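You operate a simulated robot arm through the tools that you are given. There is no shell and no other tool. Be economical: measure what you need, move in short steps, check, and stop when the job is done.

You run a simulated robot arm. Do the job below in one go: nothing can be reset, and whatever is moved stays where it is left.

## Task
Set the pull gauge in its green band, then wind the coiler to 25 m and brake it.

The check looks at the end state, three seconds after you hand in, the way a careful person would. Anything else that was tipped, shoved, dropped, spilled or broken makes it a failure.

## Robot
A 7-joint arm with a two-finger parallel gripper, fixed in place. Base frame: the origin is at the foot of the arm, x ahead of it, y to its left, z up. Lengths are in m, angles in degrees, forces in N, time in s.
With the tool pointing down near the work surface it reaches from about 0.1 to 0.92 m from the base axis. Its first joint turns from -132.0 to 132.0 degrees. Payload 3.91 kg.
Tool frame: the origin (TCP) lies between the finger pads and is the grasp point; the fingertips stand 0.03 m ahead of it; z points along the fingers, y is the line along which they close. Largest opening 0.11 m; finger width 0.02, thickness 0.01; the body of the gripper, 0.048 by 0.112 m, starts 0.055 m behind the TCP.
Orientation is that of the tool frame in the base frame, as a unit quaternion [x, y, z, w]. With the fingers straight down and closing along the base's y, the tool's x points along the base's -x, its y along +y and its z along -z.

## Interface
- The arm moves only by the tool move_arm. Its arguments are lists of equal length, an entry for each row: "hand": the gripper command, from -1 (shut) to 1 (fully open), values between in proportion; "offset": the shift along the tool's x, y, z in cm, a list of three; "delta_rot": the turn, a rotation vector about the tool's x, y, z in degrees, a list of three. In form: {"hand": [hand, ...], "offset": [[dx, dy, dz], ...], "delta_rot": [[ax, ay, az], ...]}. A call has 1 to 12 rows; each row shifts and turns the commanded pose from where the row before left it, along the tool's axes as they then stand. Each row takes 0.2 s and may step no farther than 0.05 m and 8.6 degrees from the row before; otherwise, or with a gripper value out of range, the whole call is refused. A pose out of reach is approached as far as the arm can. The call stops where the force on the tool passes 40 N (or 10 N more than at its start, if that is more) or the arm is blocked; 0.2 s more then pass. The fingers move at their own pace (about 0.108 m/s each) and stop on an object; they squeeze with about 28 N. The grip force told is the motor's: it shows also when the fingers shut on nothing. Time passes only in rows, and 0.2 s behind the last, so rows that do not move let the fingers close. The reply holds the time, the measured pose of the TCP, the force on the tool along the base axes, the opening and the grip force, in the units named above and with some noise, with the torque about the TCP (base axes, N m) and any sound that the robot's microphone picked up, and new pictures: "show" is both (left out), scene, wrist or none.
- Cameras (640 x 400 px; columns grow to the right, rows downward): "scene" is fixed at [0.3981, -0.4995, 1.4349]; the picture's right is [0.97, 0.26, 0.00], its down [0.04, -0.16, -0.99] and it looks along [-0.25, 0.95, -0.17] (base axes); focal length 331 px, centre (320, 200). "wrist" rides on the gripper at [0.072, 0.017, -0.103] in the tool frame; the picture's right is [-0.23, 0.97, 0.00], its down [-0.76, -0.18, -0.62] and it looks along [-0.61, -0.14, 0.78] (tool axes); focal length 222 px, centre (320, 200). There is no depth. A picture from a camera that has moved, and an enlarged one, comes with that camera's place and axes in the base frame and with its lens.
- zoom(camera, box): a new picture of the part [left, top, right, bottom] of that camera's present view, enlarged. The clock stands still meanwhile.
- close_job(): hands the job in; it is judged then, once.

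Go step by step. Nothing tells you positions but the pictures and the camera data: compare them with the known pose of the tool, close in by small moves and look again before you grip or let go. The budget is 120 turns and 200 pictures, counting those below and the enlarged ones. Unless the task says otherwise, let go and move clear before handing in, and close with one line.

The tools are called after ">>>" as name(argument=value, ...) on one line, values as JSON. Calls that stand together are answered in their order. move_arm: Moves the arm, as the interface text tells. Its arguments: {"type":"object","properties":{"hand":{"type":"array","items":{"type":"number"}},"offset":{"type":"array","items":{"type":"array","items":{"type":"number"}}},"delta_rot":{"type":"array","items":{"type":"array","items":{"type":"number"}}},"show":{"type":"string","enum":["both","scene","wrist","none"]}},"required":["hand","offset","delta_rot"]} The other tools are called the same way: zoom (camera, box) takes an enlarged picture of a part of a camera's view; close_job () hands the job in.

At the start:

```text
t: 0.0
tcp_pos: [0.0281, 0.4481, 1.488]
ee_rot: [-0.001, 1.0, 0.001, 0.0]
wrist_force: [0.1, 0.6, -0.3]
wrist_torque: [0.02, -0.02, 0.0]
grip_width: 0.1098
gripper_force: 0.0
```

scene: 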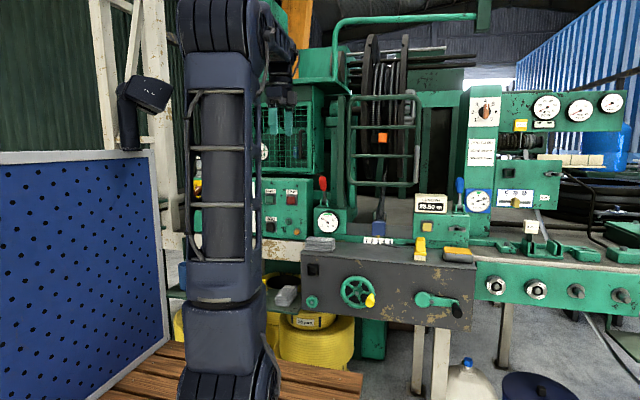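
wrist: 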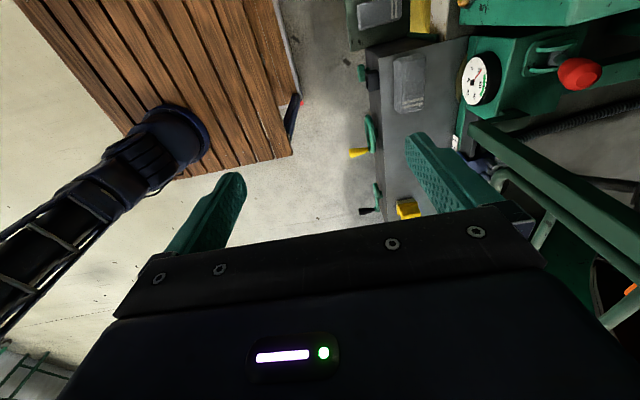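

I see a coiler machine with several gauges, handwheels, levers and labels. I'll enlarge parts to read them first.

>>> zoom(camera="scene", box=[250, 160, 410, 260])

>>> zoom(camera="scene", box=[290, 235, 480, 355])

>>> zoom(camera="scene", box=[400, 160, 560, 260])

>>> zoom(camera="scene", box=[460, 75, 640, 187])

>>> zoom(camera="scene", box=[330, 30, 490, 130])

```text
4.00 times, centred on (330, 210) of scene
camera zoom: at [0.3981, -0.4995, 1.4349], right [0.97, 0.26, 0.0], down [0.04, -0.16, -0.99], along [-0.25, 0.95, -0.17], focal length 1323 px, centre (280, 160)
```

zoom: 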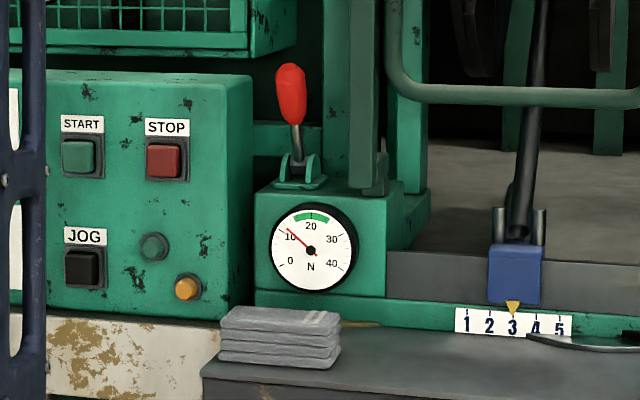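

```text
3.33 times, centred on (385, 295) of scene
camera zoom: at [0.3981, -0.4995, 1.4349], right [0.97, 0.26, 0.0], down [0.04, -0.16, -0.99], along [-0.25, 0.95, -0.17], focal length 1102 px, centre (103, -117)
```

zoom: 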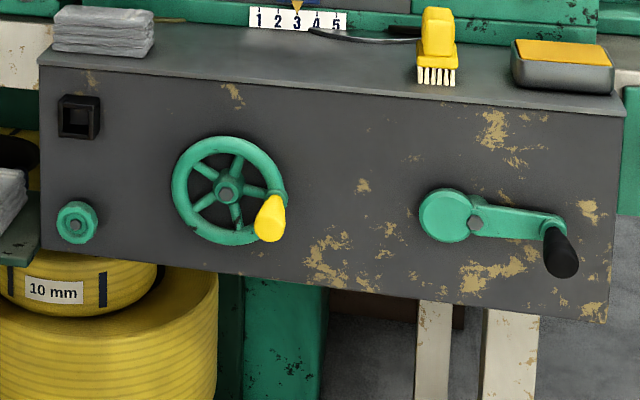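

```text
4.00 times, centred on (480, 210) of scene
camera zoom: at [0.3981, -0.4995, 1.4349], right [0.97, 0.26, 0.0], down [0.04, -0.16, -0.99], along [-0.25, 0.95, -0.17], focal length 1323 px, centre (-320, 160)
```

zoom: 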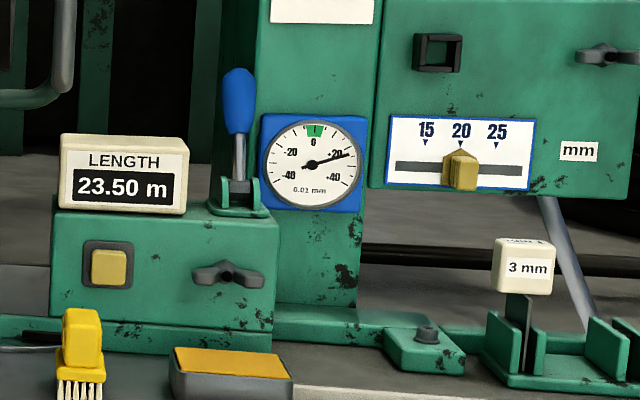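

```text
3.56 times, centred on (550, 131) of scene
camera zoom: at [0.3981, -0.4995, 1.4349], right [0.97, 0.26, 0.0], down [0.04, -0.16, -0.99], along [-0.25, 0.95, -0.17], focal length 1176 px, centre (-498, 445)
```

zoom: 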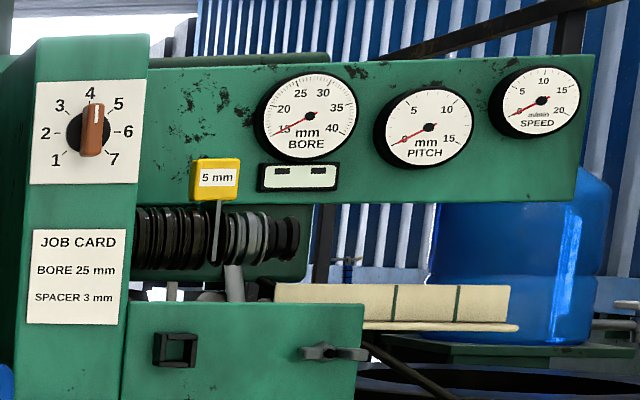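

```text
4.00 times, centred on (410, 80) of scene
camera zoom: at [0.3981, -0.4995, 1.4349], right [0.97, 0.26, 0.0], down [0.04, -0.16, -0.99], along [-0.25, 0.95, -0.17], focal length 1323 px, centre (-40, 680)
```

zoom: 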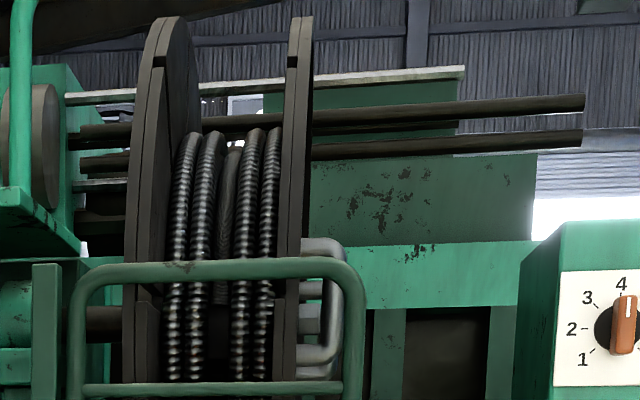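

The pull gauge (N) sits near (0.14, 0.6, 1.16) and reads about 10, with the green band around 20. The handwheel and crank are on the grey panel at y about 0.55. I'll move back a little and turn the tool to face the machine, with the camera on top.

>>> move_arm(hand=[1, 1, 1, 1, 1, 1, 1, 1, 1, 1, 1, 1], offset=[[-4, -2.5, 1], [-4, -2.5, 1], [-4, -2.5, 1], [-4, -2.5, 1], [-4, -2.5, 1], [0, 0, 0], [0, 0, 0], [0, 0, 0], [0, 0, 0], [0, 0, 0], [0, 0, 0], [0, 0, 0]], delta_rot=[[0, 0, 0], [0, 0, 0], [0, 0, 0], [0, 0, 0], [0, 0, 0], [-4.949, 4.949, 4.949], [-4.949, 4.949, 4.949], [-4.949, 4.949, 4.949], [-4.949, 4.949, 4.949], [-4.949, 4.949, 4.949], [-4.949, 4.949, 4.949], [-4.949, 4.949, 4.949]], show="scene")

>>> move_arm(hand=[1, 1, 1, 1, 1, 1, 1], offset=[[0, 0, 0], [0, 0, 0], [0, 0, 0], [0, 0, 0], [0, 0, 0], [0, 0, 0], [0, 0, 0]], delta_rot=[[-4.949, 4.949, 4.949], [-4.949, 4.949, 4.949], [-4.949, 4.949, 4.949], [-4.949, 4.949, 4.949], [-4.949, 4.949, 4.949], [-4.949, 4.949, 4.949], [-4.949, 4.949, 4.949]])

```text
t: 2.6
tcp_pos: [0.2294, 0.3237, 1.4379]
ee_rot: [0.289, 0.865, 0.289, -0.289]
wrist_force: [0.6, -0.3, 0.6]
wrist_torque: [0.0, 0.0, -0.01]
grip_width: 0.1099
gripper_force: 0.1
```

scene: 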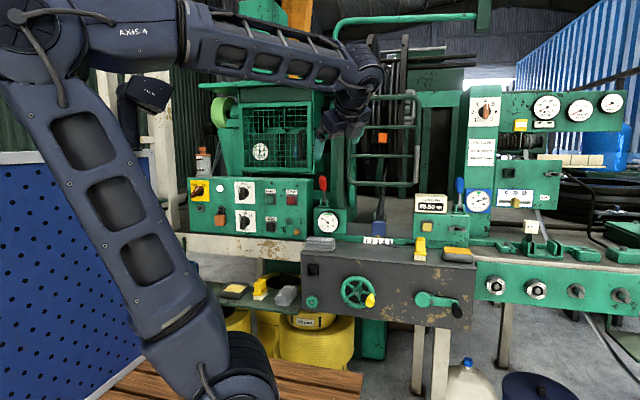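

```text
t: 4.2
tcp_pos: [0.2298, 0.3229, 1.4377]
ee_rot: [-0.501, -0.498, -0.5, 0.501]
wrist_force: [0.5, -0.4, -1.1]
wrist_torque: [0.03, 0.01, 0.02]
grip_width: 0.1099
gripper_force: 0.0
camera wrist: at [0.2459, 0.219, 1.509], right [0.97, 0.0, -0.23], down [-0.18, -0.62, -0.76], along [-0.14, 0.78, -0.61], focal length 222 px, centre (320, 200)
```

scene: 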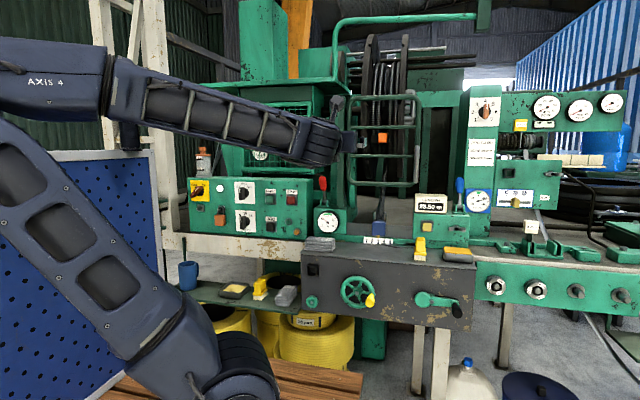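
wrist: 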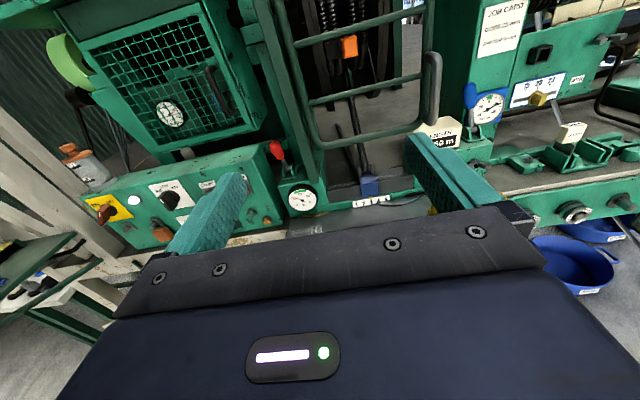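

The tool now faces the machine. I'll read the left box, the cage and its gauge, and the guard.

>>> zoom(camera="scene", box=[165, 140, 325, 240])

>>> zoom(camera="wrist", box=[60, 10, 260, 135])

>>> zoom(camera="wrist", box=[240, 100, 440, 225])

```text
4.00 times, centred on (245, 190) of scene
camera zoom: at [0.3981, -0.4995, 1.4349], right [0.97, 0.26, 0.0], down [0.04, -0.16, -0.99], along [-0.25, 0.95, -0.17], focal length 1323 px, centre (620, 240)
```

zoom: 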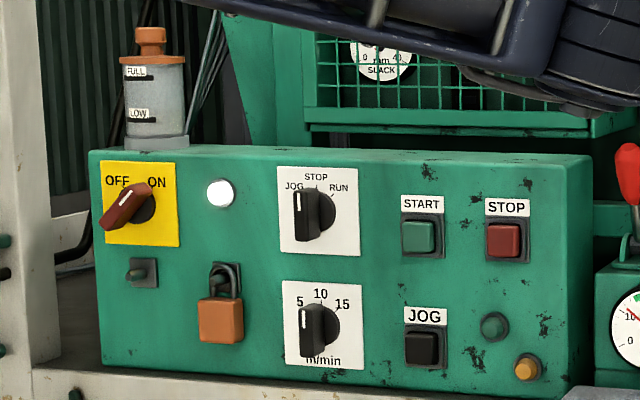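

```text
3.20 times, centred on (160, 72) of wrist
camera zoom: at [0.2459, 0.219, 1.509], right [0.97, 0.0, -0.23], down [-0.18, -0.62, -0.76], along [-0.14, 0.78, -0.61], focal length 711 px, centre (832, 608)
```

zoom: 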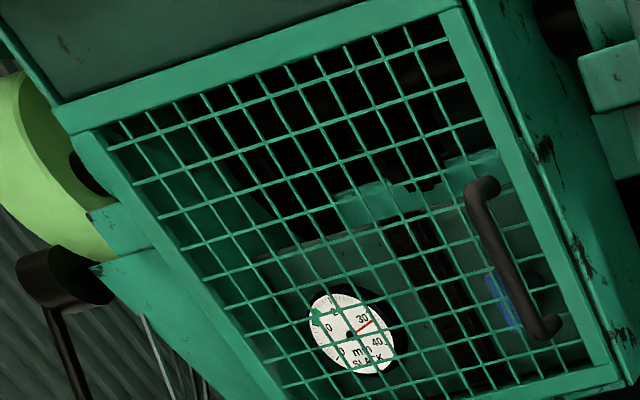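

```text
3.20 times, centred on (340, 162) of wrist
camera zoom: at [0.2459, 0.219, 1.509], right [0.97, 0.0, -0.23], down [-0.18, -0.62, -0.76], along [-0.14, 0.78, -0.61], focal length 711 px, centre (256, 320)
```

zoom: 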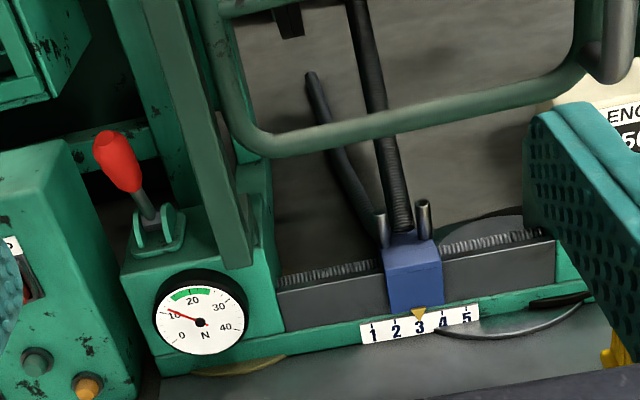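

Power is off and locked out, so this gets done by hand: knob, handwheel, crank and levers. I'll lower the tool in front of the grey panel to look closer.

>>> move_arm(hand=[1, 1, 1, 1, 1, 1, 1, 1], offset=[[-4, 0, 0], [-4, 0, 0], [-4, 0, 0], [-4, 0, 0], [-4, 0, 0], [-4, 0, 0], [-4, 0, 0], [-4, 0, 0]], delta_rot=[[0, 0, 0], [0, 0, 0], [0, 0, 0], [0, 0, 0], [0, 0, 0], [0, 0, 0], [0, 0, 0], [0, 0, 0]])

```text
t: 6.0
tcp_pos: [0.2787, 0.4342, 1.2311]
ee_rot: [0.5, 0.5, 0.5, -0.5]
wrist_force: [-1.3, -0.1, -0.3]
wrist_torque: [-0.02, 0.03, -0.06]
grip_width: 0.11
gripper_force: 0.0
out of reach, approached as far as the arm can: row 2, 3, 4, 5, 6, 7, 8
camera wrist: at [0.2968, 0.3314, 1.3023], right [0.97, 0.0, -0.23], down [-0.18, -0.62, -0.76], along [-0.14, 0.78, -0.61], focal length 222 px, centre (320, 200)
```

scene: 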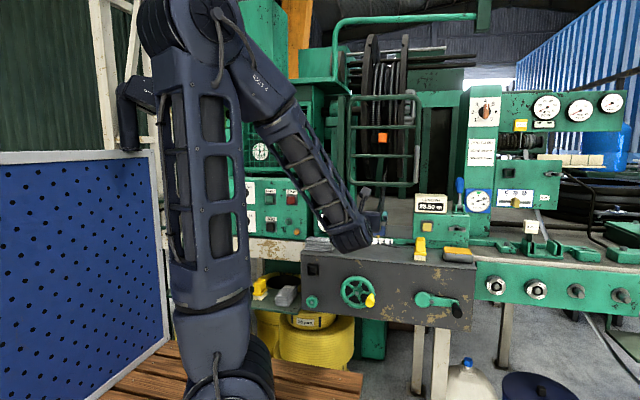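
wrist: 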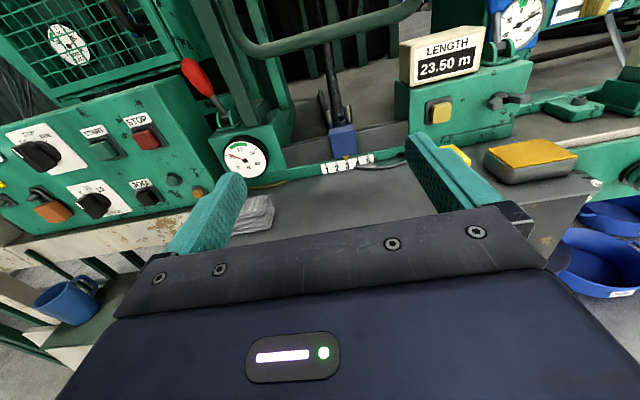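

The tool came in too close to the base for this height, so the arm only got part way. I now have fair fixes for the pull gauge (0.106, 0.725, 1.13) and the red knob (0.075, 0.766, 1.278). I'll look at both control boxes more closely.

>>> zoom(camera="wrist", box=[160, 40, 300, 190])

>>> zoom(camera="wrist", box=[380, 0, 640, 165])

>>> move_arm(hand=[1], offset=[[0, 4, 0]], delta_rot=[[0, 0, 0]], show="none")

```text
2.67 times, centred on (230, 115) of wrist
camera zoom: at [0.2968, 0.3314, 1.3023], right [0.97, 0.0, -0.23], down [-0.18, -0.62, -0.76], along [-0.14, 0.78, -0.61], focal length 592 px, centre (560, 427)
```

zoom: 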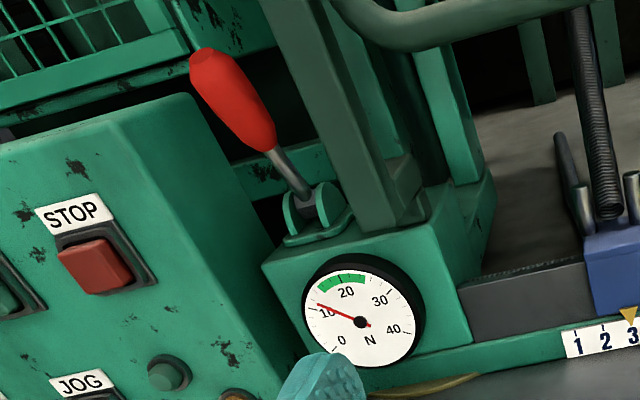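

```text
2.42 times, centred on (510, 82) of wrist
camera zoom: at [0.2968, 0.3314, 1.3023], right [0.97, 0.0, -0.23], down [-0.18, -0.62, -0.76], along [-0.14, 0.78, -0.61], focal length 538 px, centre (-141, 485)
```

zoom: 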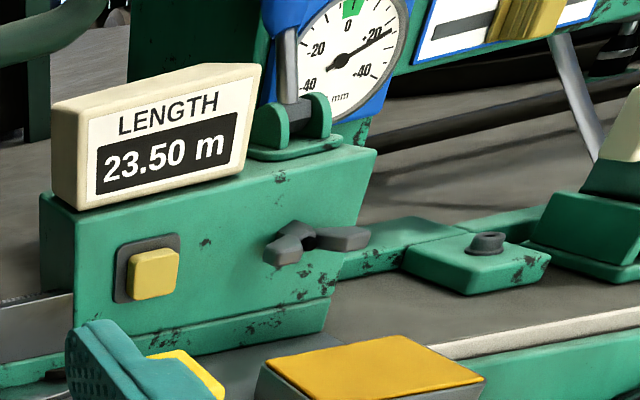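

```text
t: 6.4
tcp_pos: [0.3206, 0.4356, 1.2308]
ee_rot: [0.501, 0.5, 0.499, -0.5]
wrist_force: [0.0, -0.6, 0.2]
wrist_torque: [0.0, 0.01, -0.03]
grip_width: 0.1099
gripper_force: 0.1
```

Commands continue from the actual pose, which is good. I'll move right and down to see the handwheel, crank and small knob.

>>> move_arm(hand=[1, 1, 1, 1, 1, 1, 1], offset=[[0, 4, 0], [0, 4, 0], [-3, 2, -2], [-4, 0, -1], [-4, 0, 0], [-4, 0, 0], [-2, 0, 0]], delta_rot=[[0, 0, 0], [0, 0, 0], [0, 0, 0], [0, 0, 0], [0, 0, 0], [0, 0, 0], [0, 0, 0]])

```text
t: 8.0
tcp_pos: [0.4194, 0.4062, 1.0612]
ee_rot: [-0.499, -0.5, -0.5, 0.501]
wrist_force: [-0.1, 0.6, -0.2]
wrist_torque: [0.01, 0.01, 0.0]
grip_width: 0.1101
gripper_force: 0.2
camera wrist: at [0.4363, 0.302, 1.1325], right [0.97, 0.0, -0.23], down [-0.18, -0.62, -0.76], along [-0.14, 0.78, -0.61], focal length 222 px, centre (320, 200)
```

scene: 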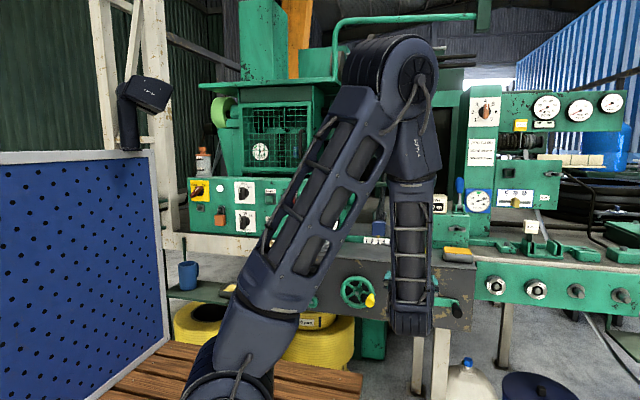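
wrist: 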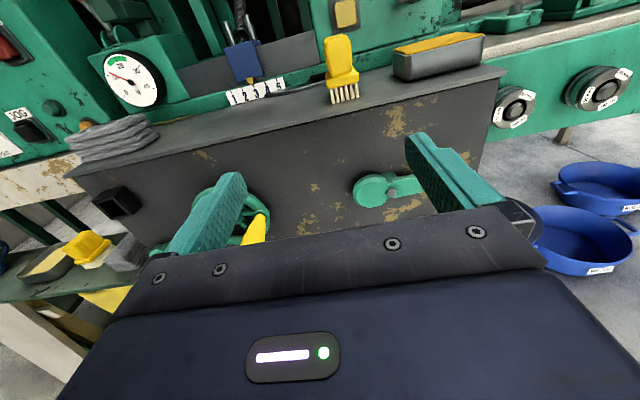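

>>> zoom(camera="wrist", box=[60, 130, 460, 330])

>>> zoom(camera="wrist", box=[60, 20, 320, 160])

```text
1.60 times, centred on (260, 230) of wrist
camera zoom: at [0.4363, 0.302, 1.1325], right [0.97, 0.0, -0.23], down [-0.18, -0.62, -0.76], along [-0.14, 0.78, -0.61], focal length 355 px, centre (416, 152)
```

zoom: 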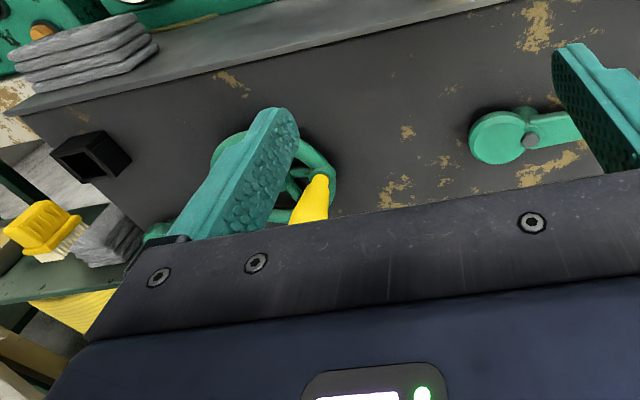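

```text
2.46 times, centred on (190, 90) of wrist
camera zoom: at [0.4363, 0.302, 1.1325], right [0.97, 0.0, -0.23], down [-0.18, -0.62, -0.76], along [-0.14, 0.78, -0.61], focal length 547 px, centre (640, 471)
```

zoom: 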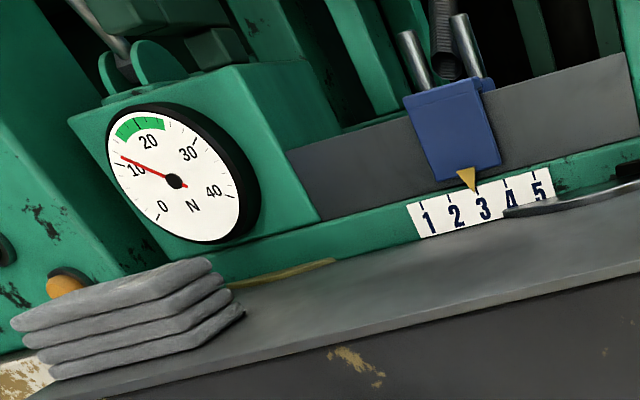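

The panel face is at about y=0.58. The wheel hub is near (0.254, 0.545, 0.936) with its yellow knob near (0.30, 0.51, 0.93), and the crank hub is near (0.49, 0.545, 0.932). I'll try the handwheel first with a small turn, so I'm moving in front of its knob.

>>> move_arm(hand=[0.2, 0.2, 0.2, 0.2, 0.2], offset=[[-2, -3, 0], [-2, -3, 0], [-2, -3, 0.5], [-2, -3, 0.5], [0, 0, 0]], delta_rot=[[0, 0, 0], [0, 0, 0], [0, 0, 0], [0, 0, 0], [0, 0, 0]])

```text
t: 9.2
tcp_pos: [0.3264, 0.4532, 0.975]
ee_rot: [0.5, 0.499, 0.501, -0.501]
wrist_force: [-0.4, 0.0, 0.8]
wrist_torque: [-0.02, 0.01, 0.01]
grip_width: 0.0661
gripper_force: 0.1
out of reach, approached as far as the arm can: row 1, 2, 3, 4
camera wrist: at [0.3445, 0.3499, 1.0466], right [0.97, 0.0, -0.23], down [-0.18, -0.62, -0.76], along [-0.14, 0.78, -0.61], focal length 222 px, centre (320, 200)
```

scene: 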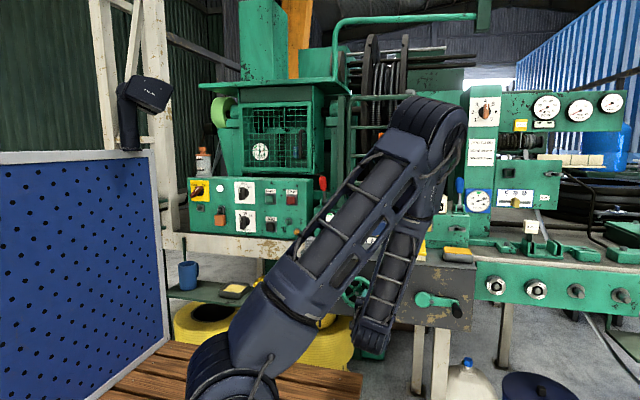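
wrist: 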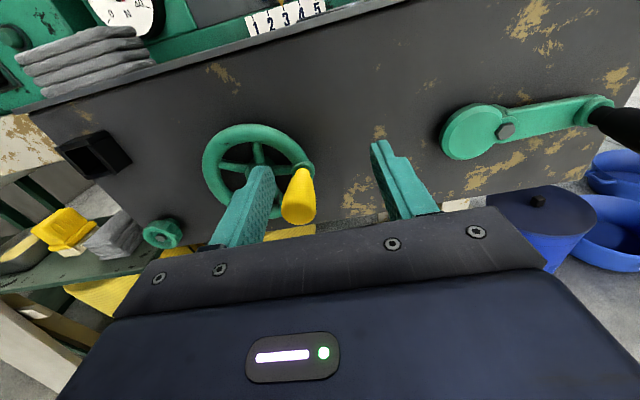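

I can see the wheel, yellow knob, small green knob and crank clearly. I'll shift left above the yellow knob, then come down straddling it.

>>> move_arm(hand=[0.2, 0.2, 0.2, 0.2, 0.2], offset=[[0, 0, 2.6], [0, -2.8, 0], [-2.5, 0, 0.5], [-2, 0, 1], [0, 0, 0]], delta_rot=[[0, 0, 0], [0, 0, 0], [0, 0, 0], [0, 0, 0], [0, 0, 0]])

```text
t: 10.4
tcp_pos: [0.301, 0.4965, 0.9311]
ee_rot: [0.5, 0.5, 0.5, -0.499]
wrist_force: [0.7, 0.0, 0.1]
wrist_torque: [-0.02, -0.07, -0.02]
grip_width: 0.066
gripper_force: 0.0
camera wrist: at [0.3171, 0.3918, 1.0023], right [0.97, 0.0, -0.23], down [-0.18, -0.62, -0.76], along [-0.14, 0.78, -0.61], focal length 222 px, centre (320, 200)
```

scene: 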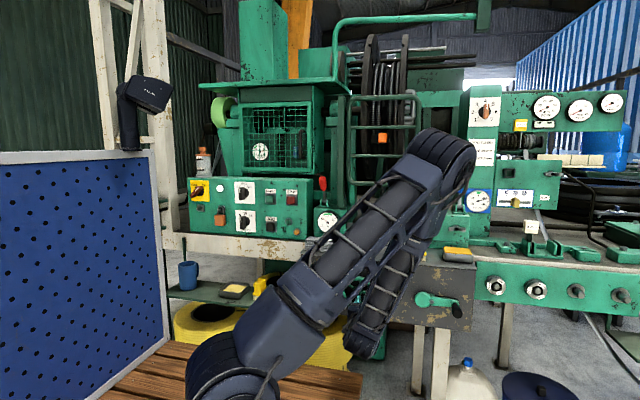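
wrist: 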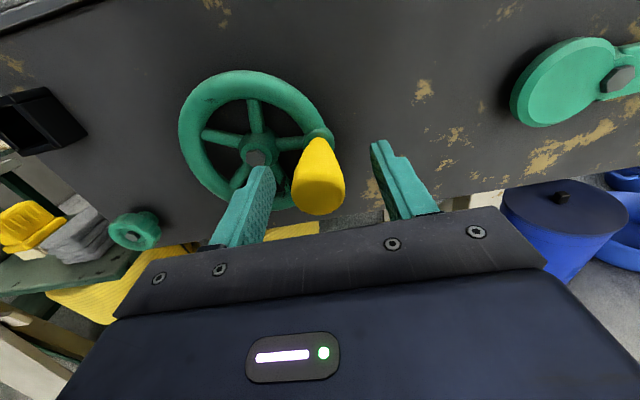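

The yellow knob sits between the fingers. I'll close on it.

>>> move_arm(hand=[-1, -1, -1], offset=[[0, 0, 0], [0, 0, 0], [0, 0, 0]], delta_rot=[[0, 0, 0], [0, 0, 0], [0, 0, 0]])

>>> zoom(camera="scene", box=[300, 165, 360, 245])

```text
t: 11.2
tcp_pos: [0.2999, 0.4958, 0.9309]
ee_rot: [0.501, 0.5, 0.5, -0.499]
wrist_force: [-0.3, 2.1, -0.1]
wrist_torque: [0.01, -0.01, 0.02]
grip_width: 0.0285
gripper_force: 45.2
camera wrist: at [0.3171, 0.3918, 1.0024], right [0.97, 0.0, -0.23], down [-0.18, -0.62, -0.76], along [-0.14, 0.78, -0.61], focal length 222 px, centre (320, 200)
```

scene: 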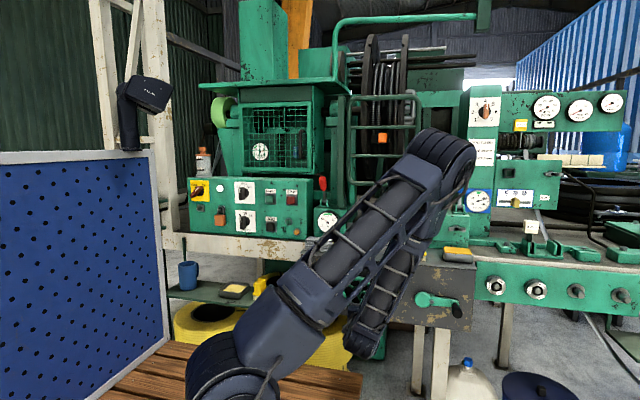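
wrist: 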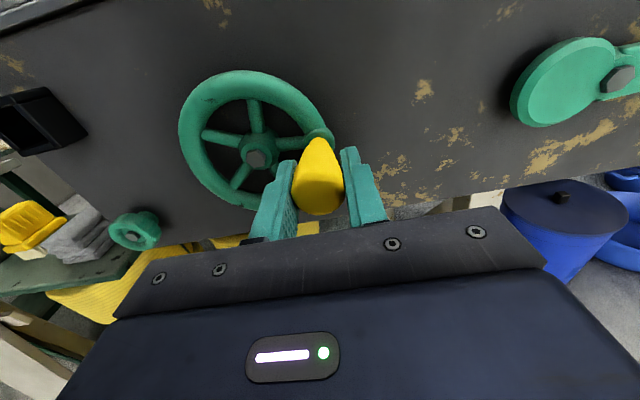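

```text
5.00 times, centred on (330, 205) of scene
camera zoom: at [0.3981, -0.4995, 1.4349], right [0.97, 0.26, 0.0], down [0.04, -0.16, -0.99], along [-0.25, 0.95, -0.17], focal length 1654 px, centre (270, 175)
```

zoom: 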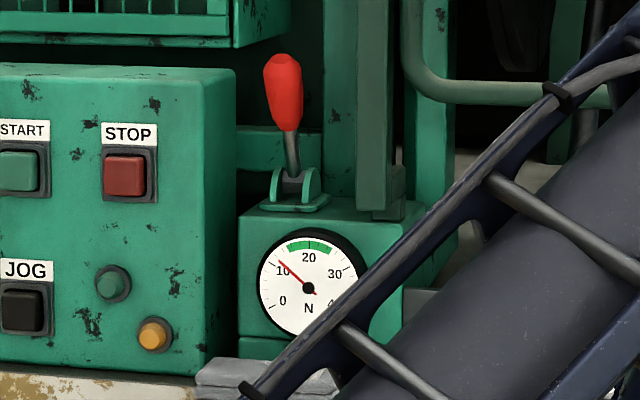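

I have a firm grip on the handwheel knob. I'll try about 20° clockwise and read the pull gauge.

>>> move_arm(hand=[-1, -1, -1], offset=[[-0.87, -0.08, 0], [-0.84, -0.22, 0], [0, 0, 0]], delta_rot=[[0, 0, 0], [0, 0, 0], [0, 0, 0]], show="wrist")

>>> zoom(camera="scene", box=[300, 165, 360, 245])

```text
t: 12.0
tcp_pos: [0.2958, 0.4971, 0.9149]
ee_rot: [0.5, 0.501, 0.5, -0.5]
wrist_force: [-0.7, 14.5, -0.1]
wrist_torque: [-0.04, 0.01, 0.06]
grip_width: 0.0286
gripper_force: 45.0
camera wrist: at [0.3141, 0.3918, 0.985], right [0.97, 0.0, -0.23], down [-0.18, -0.62, -0.76], along [-0.14, 0.78, -0.61], focal length 222 px, centre (320, 200)
```

wrist: 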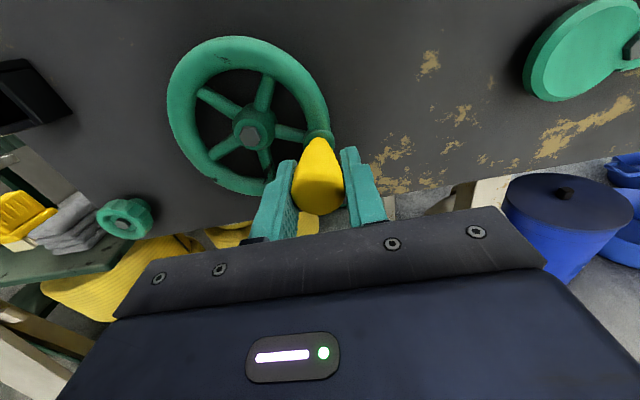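

```text
5.00 times, centred on (330, 205) of scene
camera zoom: at [0.3981, -0.4995, 1.4349], right [0.97, 0.26, 0.0], down [0.04, -0.16, -0.99], along [-0.25, 0.95, -0.17], focal length 1654 px, centre (270, 175)
```

zoom: 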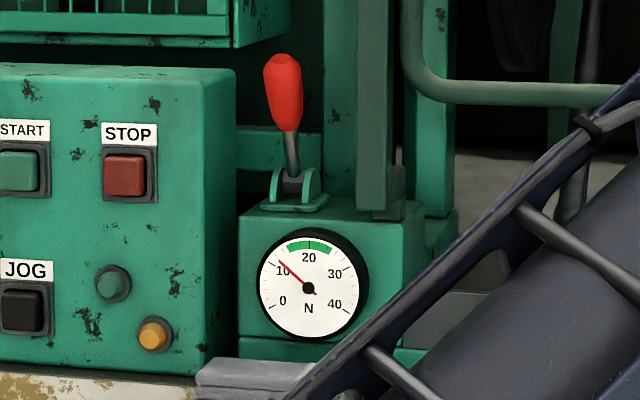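

The gauge hardly moved. I'll check whether the counter, traverse or reel did.

>>> zoom(camera="scene", box=[300, 30, 480, 250])

```text
1.82 times, centred on (390, 140) of scene
camera zoom: at [0.3981, -0.4995, 1.4349], right [0.97, 0.26, 0.0], down [0.04, -0.16, -0.99], along [-0.25, 0.95, -0.17], focal length 601 px, centre (193, 309)
```

zoom: 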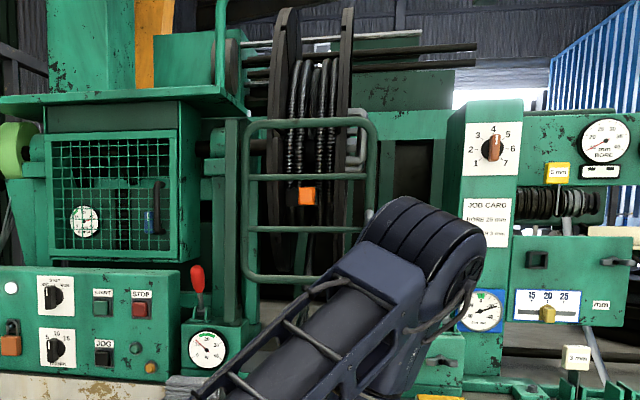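

>>> move_arm(hand=[-1, -1, -1, -1, -1], offset=[[-0.79, -0.37, 0], [-0.71, -0.5, 0], [-0.62, -0.62, 0], [-0.5, -0.71, 0], [0, 0, 0]], delta_rot=[[0, 0, 0], [0, 0, 0], [0, 0, 0], [0, 0, 0], [0, 0, 0]], show="wrist")

>>> zoom(camera="scene", box=[300, 145, 460, 245])

```text
t: 13.2
tcp_pos: [0.2747, 0.4961, 0.8873]
ee_rot: [-0.499, -0.5, -0.5, 0.502]
wrist_force: [-3.4, 31.2, 8.8]
wrist_torque: [0.01, -0.04, 0.0]
grip_width: 0.0285
gripper_force: 45.1
camera wrist: at [0.2923, 0.3916, 0.9591], right [0.97, 0.0, -0.23], down [-0.18, -0.62, -0.76], along [-0.14, 0.78, -0.61], focal length 222 px, centre (320, 200)
```

wrist: 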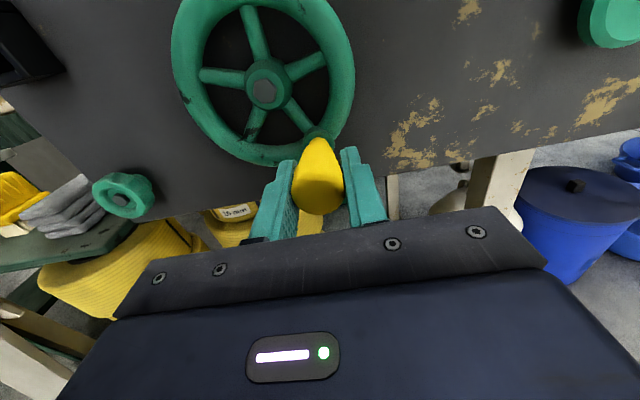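

```text
4.00 times, centred on (380, 195) of scene
camera zoom: at [0.3981, -0.4995, 1.4349], right [0.97, 0.26, 0.0], down [0.04, -0.16, -0.99], along [-0.25, 0.95, -0.17], focal length 1323 px, centre (80, 220)
```

zoom: 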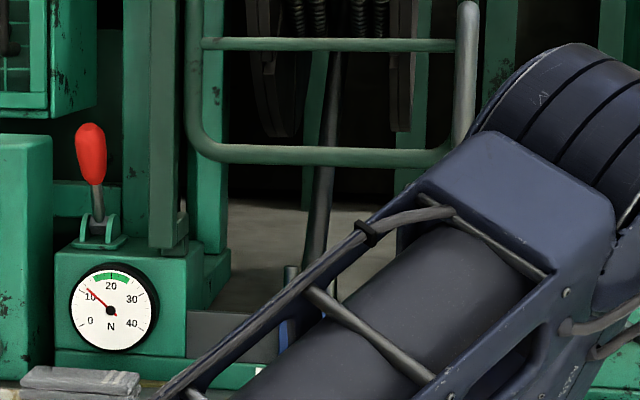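

The gauge hasn't changed over 60°, and a pull toward the machine is building, so the wheel axis is probably slightly tilted. I'll ease in y, then let go and back off to read the counter and traverse.

>>> move_arm(hand=[-1, -1], offset=[[0, 0, 0.3], [0, 0, 0]], delta_rot=[[0, 0, 0], [0, 0, 0]], show="none")

>>> move_arm(hand=[0.2, 0.2, 0.2, 0.2, 0.2, 0.2, 0.2, 0.2], offset=[[0, 0, 0], [0, 0, 0], [-1, 0, -3], [0, 4, -2], [4, 4, 0], [4, 4, 0], [4, 0, 0], [4, 0, 0]], delta_rot=[[0, 0, 0], [0, 0, 0], [0, 0, 0], [0, 0, 0], [0, 0, 0], [0, 0, 0], [0, 0, 0], [0, 0, 0]])

```text
t: 13.8
tcp_pos: [0.2745, 0.4962, 0.8869]
ee_rot: [0.501, 0.5, 0.499, -0.5]
wrist_force: [-8.0, -36.7, 11.6]
wrist_torque: [-0.03, -0.04, 0.11]
grip_width: 0.0283
gripper_force: 44.9
```

```text
refused: row 5 steps farther than a row can; nothing moved
```

>>> move_arm(hand=[-1, 0.2, 0.2, 0.2, 0.2, 0.2, 0.2, 0.2, 0.2, 0.2], offset=[[0, 0, -0.15], [0, 0, 0], [0, 0, 0], [0, 0, -3], [0, 4, -2], [2, 4, 0], [3, 3, 0], [4, 0, 0], [4, 0, 0], [0, 0, 0]], delta_rot=[[0, 0, 0], [0, 0, 0], [0, 0, 0], [0, 0, 0], [0, 0, 0], [0, 0, 0], [0, 0, 0], [0, 0, 0], [0, 0, 0], [0, 0, 0]])

```text
t: 16.0
tcp_pos: [0.3851, 0.4464, 1.0177]
ee_rot: [-0.5, -0.5, -0.5, 0.5]
wrist_force: [-0.2, 0.2, -0.2]
wrist_torque: [0.0, -0.02, 0.02]
grip_width: 0.0659
gripper_force: 0.1
camera wrist: at [0.402, 0.342, 1.0889], right [0.97, 0.0, -0.23], down [-0.18, -0.62, -0.76], along [-0.14, 0.78, -0.61], focal length 222 px, centre (320, 200)
```

scene: 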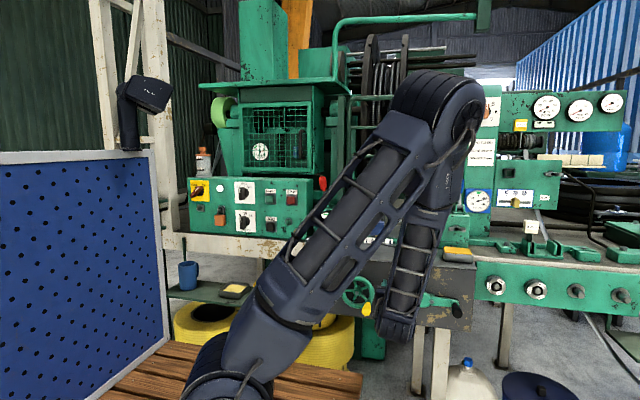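
wrist: 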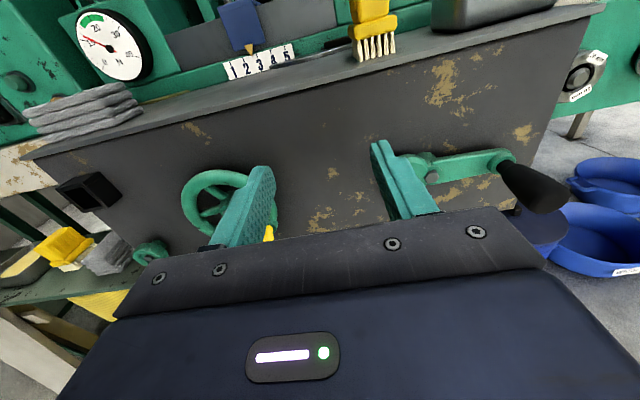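

>>> zoom(camera="wrist", box=[60, 0, 320, 140])

```text
2.46 times, centred on (190, 70) of wrist
camera zoom: at [0.402, 0.342, 1.0889], right [0.97, 0.0, -0.23], down [-0.18, -0.62, -0.76], along [-0.14, 0.78, -0.61], focal length 547 px, centre (640, 520)
```

zoom: 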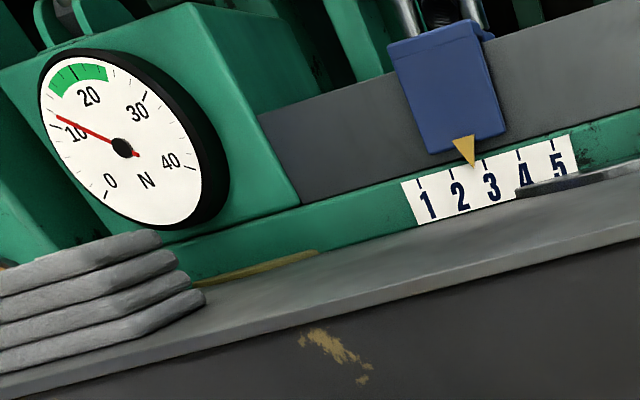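

The handwheel moves the traverse: the pointer went from 3 to about 2.65. I must put it back, so I'll retrace my path and turn the wheel back 60°.

>>> move_arm(hand=[0.2, 0.2, 0.2, 0.2, 0.2, 0.2, -1, -1, -1], offset=[[-4, 0, 0], [-4, 0, 0], [-3, -3, 0], [-2, -4, 0], [0, -4, 2], [0, 0, 3], [0, 0, 0], [0, 0, 0], [0, 0, 0]], delta_rot=[[0, 0, 0], [0, 0, 0], [0, 0, 0], [0, 0, 0], [0, 0, 0], [0, 0, 0], [0, 0, 0], [0, 0, 0], [0, 0, 0]], show="wrist")

```text
t: 18.0
tcp_pos: [0.2768, 0.4971, 0.8875]
ee_rot: [0.501, 0.5, 0.5, -0.5]
wrist_force: [8.4, -9.7, -15.7]
wrist_torque: [-0.62, 0.02, 0.14]
grip_width: 0.0284
gripper_force: 45.2
camera wrist: at [0.293, 0.3928, 0.9584], right [0.97, 0.0, -0.23], down [-0.18, -0.62, -0.76], along [-0.14, 0.78, -0.61], focal length 222 px, centre (320, 200)
```

wrist: 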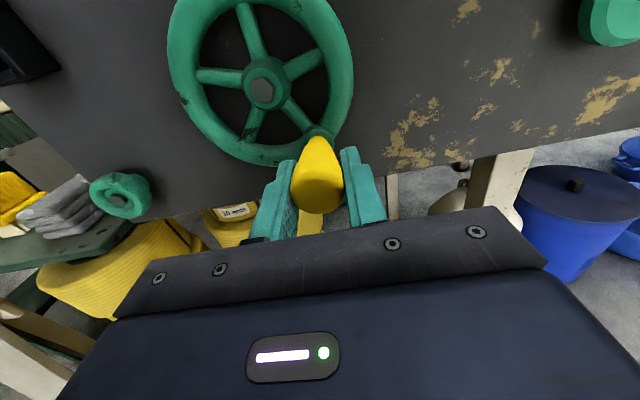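

>>> move_arm(hand=[-1, -1, -1, -1, -1, -1, -1], offset=[[0.5, 0.6, 0], [0.62, 0.52, -0.03], [0.71, 0.5, -0.03], [0.79, 0.37, -0.03], [0.84, 0.22, -0.02], [0.87, 0.08, 0], [0, 0, 0]], delta_rot=[[0, 0, 0], [0, 0, 0], [0, 0, 0], [0, 0, 0], [0, 0, 0], [0, 0, 0], [0, 0, 0]], show="none")

>>> move_arm(hand=[0.2, 0.2, 0.2, 0.2, 0.2, 0.2, 0.2], offset=[[0, 0, 0], [0, 0, 0], [0, 0, -3], [0, 4, -2], [2, 4, 0], [4, 1, 0], [4, 0, 0]], delta_rot=[[0, 0, 0], [0, 0, 0], [0, 0, 0], [0, 0, 0], [0, 0, 0], [0, 0, 0], [0, 0, 0]])

>>> zoom(camera="wrist", box=[60, 0, 320, 140])

```text
t: 19.1
tcp_pos: [0.2983, 0.4967, 0.9175]
ee_rot: [0.501, 0.498, 0.502, -0.499]
wrist_force: [8.5, 7.1, -2.2]
wrist_torque: [0.19, 0.08, 0.08]
grip_width: 0.0281
gripper_force: 44.7
stopped in row 5: the force on the tool passed its limit at 40 N (the readings are from after the stop); the commanded pose is now the measured one
```

```text
t: 20.7
tcp_pos: [0.3886, 0.4463, 1.0171]
ee_rot: [0.501, 0.498, 0.502, -0.5]
wrist_force: [0.6, 0.4, 0.4]
wrist_torque: [0.04, -0.02, 0.02]
grip_width: 0.066
gripper_force: 0.1
camera wrist: at [0.4056, 0.3412, 1.0888], right [0.97, 0.0, -0.23], down [-0.18, -0.62, -0.76], along [-0.14, 0.78, -0.6], focal length 222 px, centre (320, 200)
```

scene: 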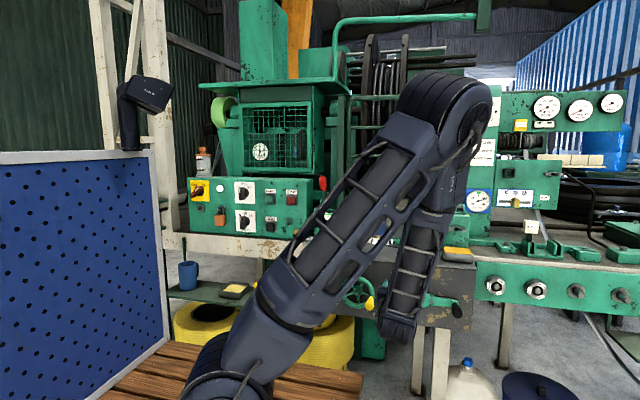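
wrist: 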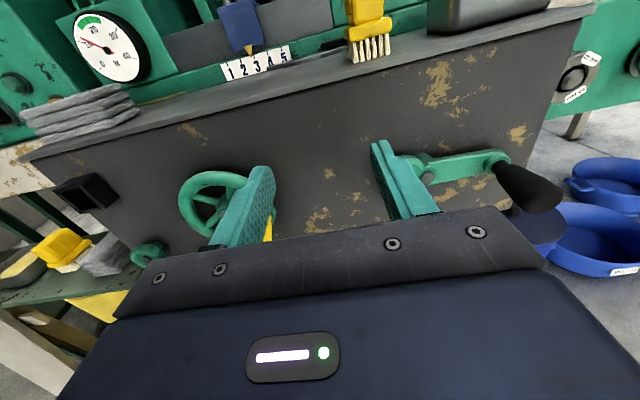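

```text
2.46 times, centred on (190, 70) of wrist
camera zoom: at [0.4056, 0.3412, 1.0888], right [0.97, 0.0, -0.23], down [-0.18, -0.62, -0.76], along [-0.14, 0.78, -0.6], focal length 547 px, centre (640, 520)
```

zoom: 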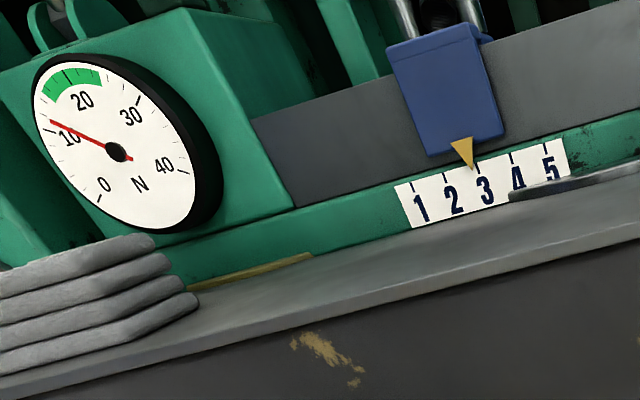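

The turn stopped early, so the traverse is at about 2.9. I'll grip again and finish the last 15–20°.

>>> move_arm(hand=[0.2, 0.2, 0.2, 0.2, 0.2, -1, -1, -1], offset=[[-4, 0, 0], [-4, -1, 0], [-2, -4, 0], [0, -4, 2], [0, 0, 3], [0, 0, 0], [0, 0, 0], [0, 0, 0]], delta_rot=[[0, 0, 0], [0, 0, 0], [0, 0, 0], [0, 0, 0], [0, 0, 0], [0, 0, 0], [0, 0, 0], [0, 0, 0]], show="none")

>>> move_arm(hand=[-1, -1, -1, -1], offset=[[0.5, 0.08, 0], [0.5, 0.05, 0], [0.4, 0.02, 0], [0, 0, 0]], delta_rot=[[0, 0, 0], [0, 0, 0], [0, 0, 0], [0, 0, 0]], show="none")

>>> move_arm(hand=[0.2, 0.2, 0.2, 0.2, 0.2, 0.2, 0.2], offset=[[0, 0, 0], [0, 0, 0], [0, 0, -3], [0, 4, -2], [2, 4, 0], [4, 1, 0], [3, 0, 0]], delta_rot=[[0, 0, 0], [0, 0, 0], [0, 0, 0], [0, 0, 0], [0, 0, 0], [0, 0, 0], [0, 0, 0]], show="none")

>>> zoom(camera="wrist", box=[60, 0, 320, 140])

```text
t: 21.7
tcp_pos: [0.3217, 0.4519, 0.9152]
ee_rot: [0.504, 0.498, 0.501, -0.497]
wrist_force: [1.1, -4.5, -0.4]
wrist_torque: [0.04, 0.0, 0.13]
grip_width: 0.0657
gripper_force: 0.1
stopped in row 4: the force on the tool passed its limit at 86 N (the readings are from after the stop); the commanded pose is now the measured one
```

```text
t: 22.7
tcp_pos: [0.322, 0.4521, 0.9291]
ee_rot: [0.503, 0.498, 0.501, -0.497]
wrist_force: [0.1, 0.1, -0.3]
wrist_torque: [-0.01, 0.0, 0.01]
grip_width: 0.0
gripper_force: 27.6
```

```text
t: 23.1
tcp_pos: [0.3264, 0.4519, 0.9276]
ee_rot: [0.506, 0.497, 0.503, -0.494]
wrist_force: [-1.3, -2.3, 0.5]
wrist_torque: [-0.02, 0.01, 0.23]
grip_width: 0.0667
gripper_force: 0.6
stopped in row 2: the force on the tool passed its limit at 48 N (the readings are from after the stop); the commanded pose is now the measured one
```

```text
2.46 times, centred on (190, 70) of wrist
camera zoom: at [0.3422, 0.348, 1.0002], right [0.97, -0.02, -0.23], down [-0.19, -0.62, -0.76], along [-0.13, 0.78, -0.61], focal length 547 px, centre (640, 520)
```

zoom: 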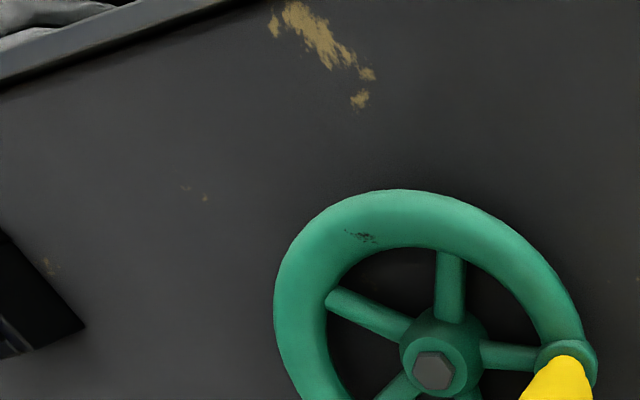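

I bumped the knob sideways because my approach was too shallow. I'll look now.

>>> move_arm(hand=[0.2], offset=[[0, 0, -1]], delta_rot=[[0, 0, 0]])

```text
t: 23.5
tcp_pos: [0.3286, 0.4424, 0.9284]
ee_rot: [0.505, 0.497, 0.503, -0.494]
wrist_force: [0.0, -0.1, -1.2]
wrist_torque: [0.01, 0.0, 0.0]
grip_width: 0.0659
gripper_force: 0.1
camera wrist: at [0.3423, 0.3386, 1.0001], right [0.97, -0.02, -0.23], down [-0.19, -0.62, -0.76], along [-0.13, 0.78, -0.61], focal length 222 px, centre (320, 200)
```

scene: 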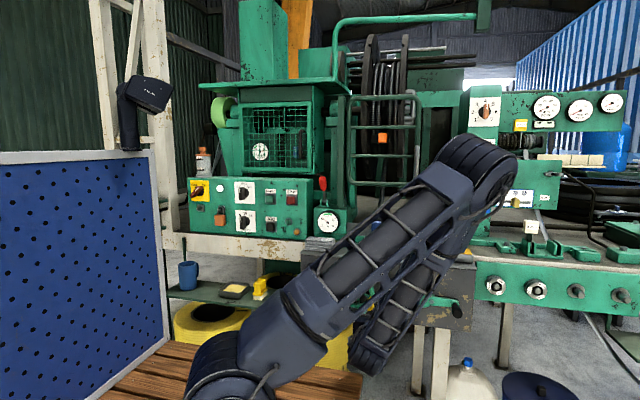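
wrist: 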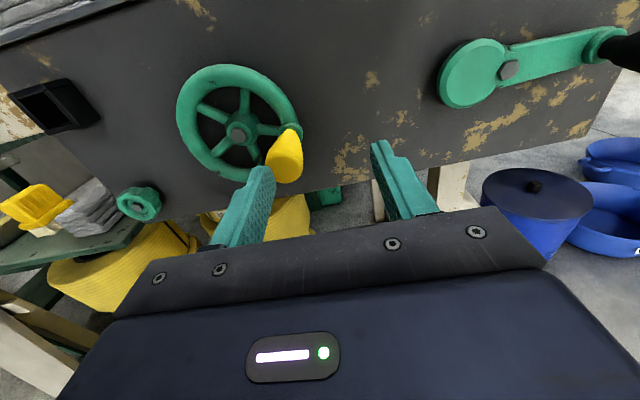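

>>> move_arm(hand=[0.2, 0.2, 0.2], offset=[[3, 4, 0], [4, 2, 0], [2, 0, 0]], delta_rot=[[0, 0, 0], [0, 0, 0], [0, 0, 0]], show="none")

>>> zoom(camera="wrist", box=[60, 0, 320, 140])

>>> zoom(camera="scene", box=[340, 190, 460, 265])

```text
t: 24.3
tcp_pos: [0.3878, 0.4406, 1.0181]
ee_rot: [0.506, 0.496, 0.504, -0.495]
wrist_force: [0.2, 0.5, -0.6]
wrist_torque: [0.01, 0.0, 0.03]
grip_width: 0.0661
gripper_force: 0.1
```

```text
2.46 times, centred on (190, 70) of wrist
camera zoom: at [0.4021, 0.3371, 1.09], right [0.97, -0.02, -0.23], down [-0.19, -0.62, -0.76], along [-0.13, 0.78, -0.61], focal length 547 px, centre (640, 520)
```

zoom: 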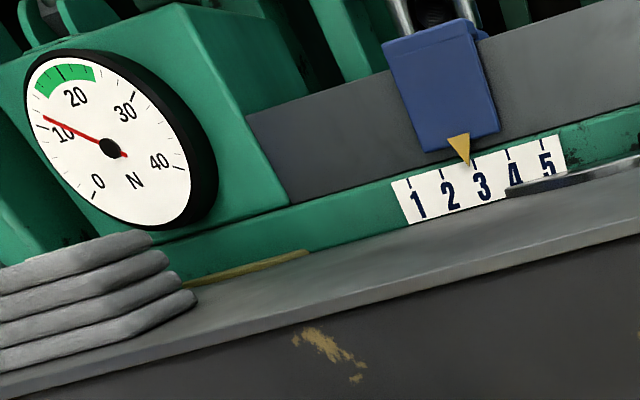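

```text
5.33 times, centred on (400, 228) of scene
camera zoom: at [0.3981, -0.4995, 1.4349], right [0.97, 0.26, 0.0], down [0.04, -0.16, -0.99], along [-0.25, 0.95, -0.17], focal length 1764 px, centre (-107, 53)
```

zoom: 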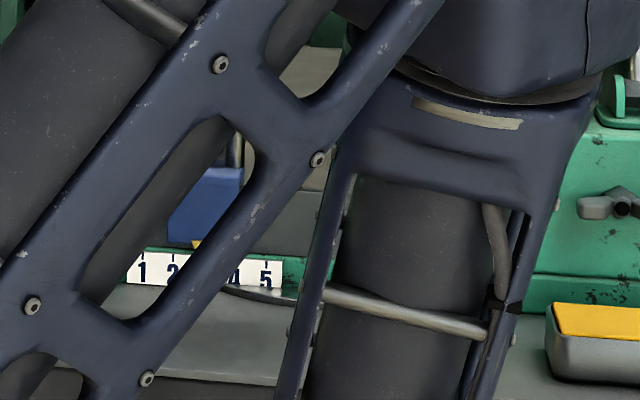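

The pointer reads about 2.8. I'll grip the knob from above, as I did the first time, and finish the return turn.

>>> move_arm(hand=[0.2, 0.2, 0.2, 0.2, 0.2, 0.2], offset=[[-2, -3, 1.5], [-2.2, -3, 1.5], [0, -3, 1], [-3, 0, 0.5], [-2.8, 0, 1.1], [0, 0, 0]], delta_rot=[[0, 0, 0], [0, 0, 0], [0, 0, 0], [0, 0, 0], [0, 0, 0], [0, 0, 0]], show="wrist")

```text
t: 25.7
tcp_pos: [0.2987, 0.4981, 0.9177]
ee_rot: [0.506, 0.497, 0.503, -0.494]
wrist_force: [0.0, 0.0, -0.4]
wrist_torque: [0.0, -0.01, 0.02]
grip_width: 0.066
gripper_force: 0.1
camera wrist: at [0.3135, 0.3948, 0.9904], right [0.97, -0.02, -0.23], down [-0.19, -0.62, -0.76], along [-0.13, 0.78, -0.61], focal length 222 px, centre (320, 200)
```

wrist: 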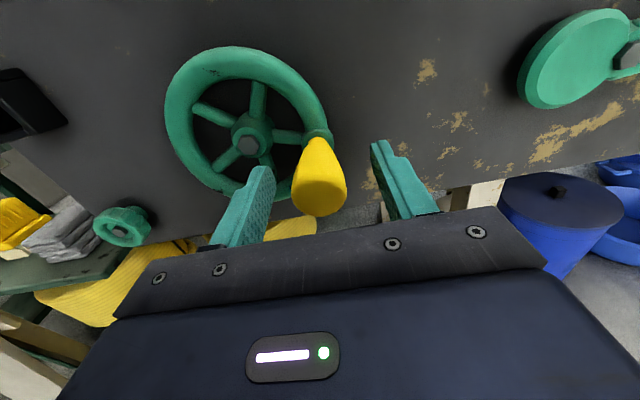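

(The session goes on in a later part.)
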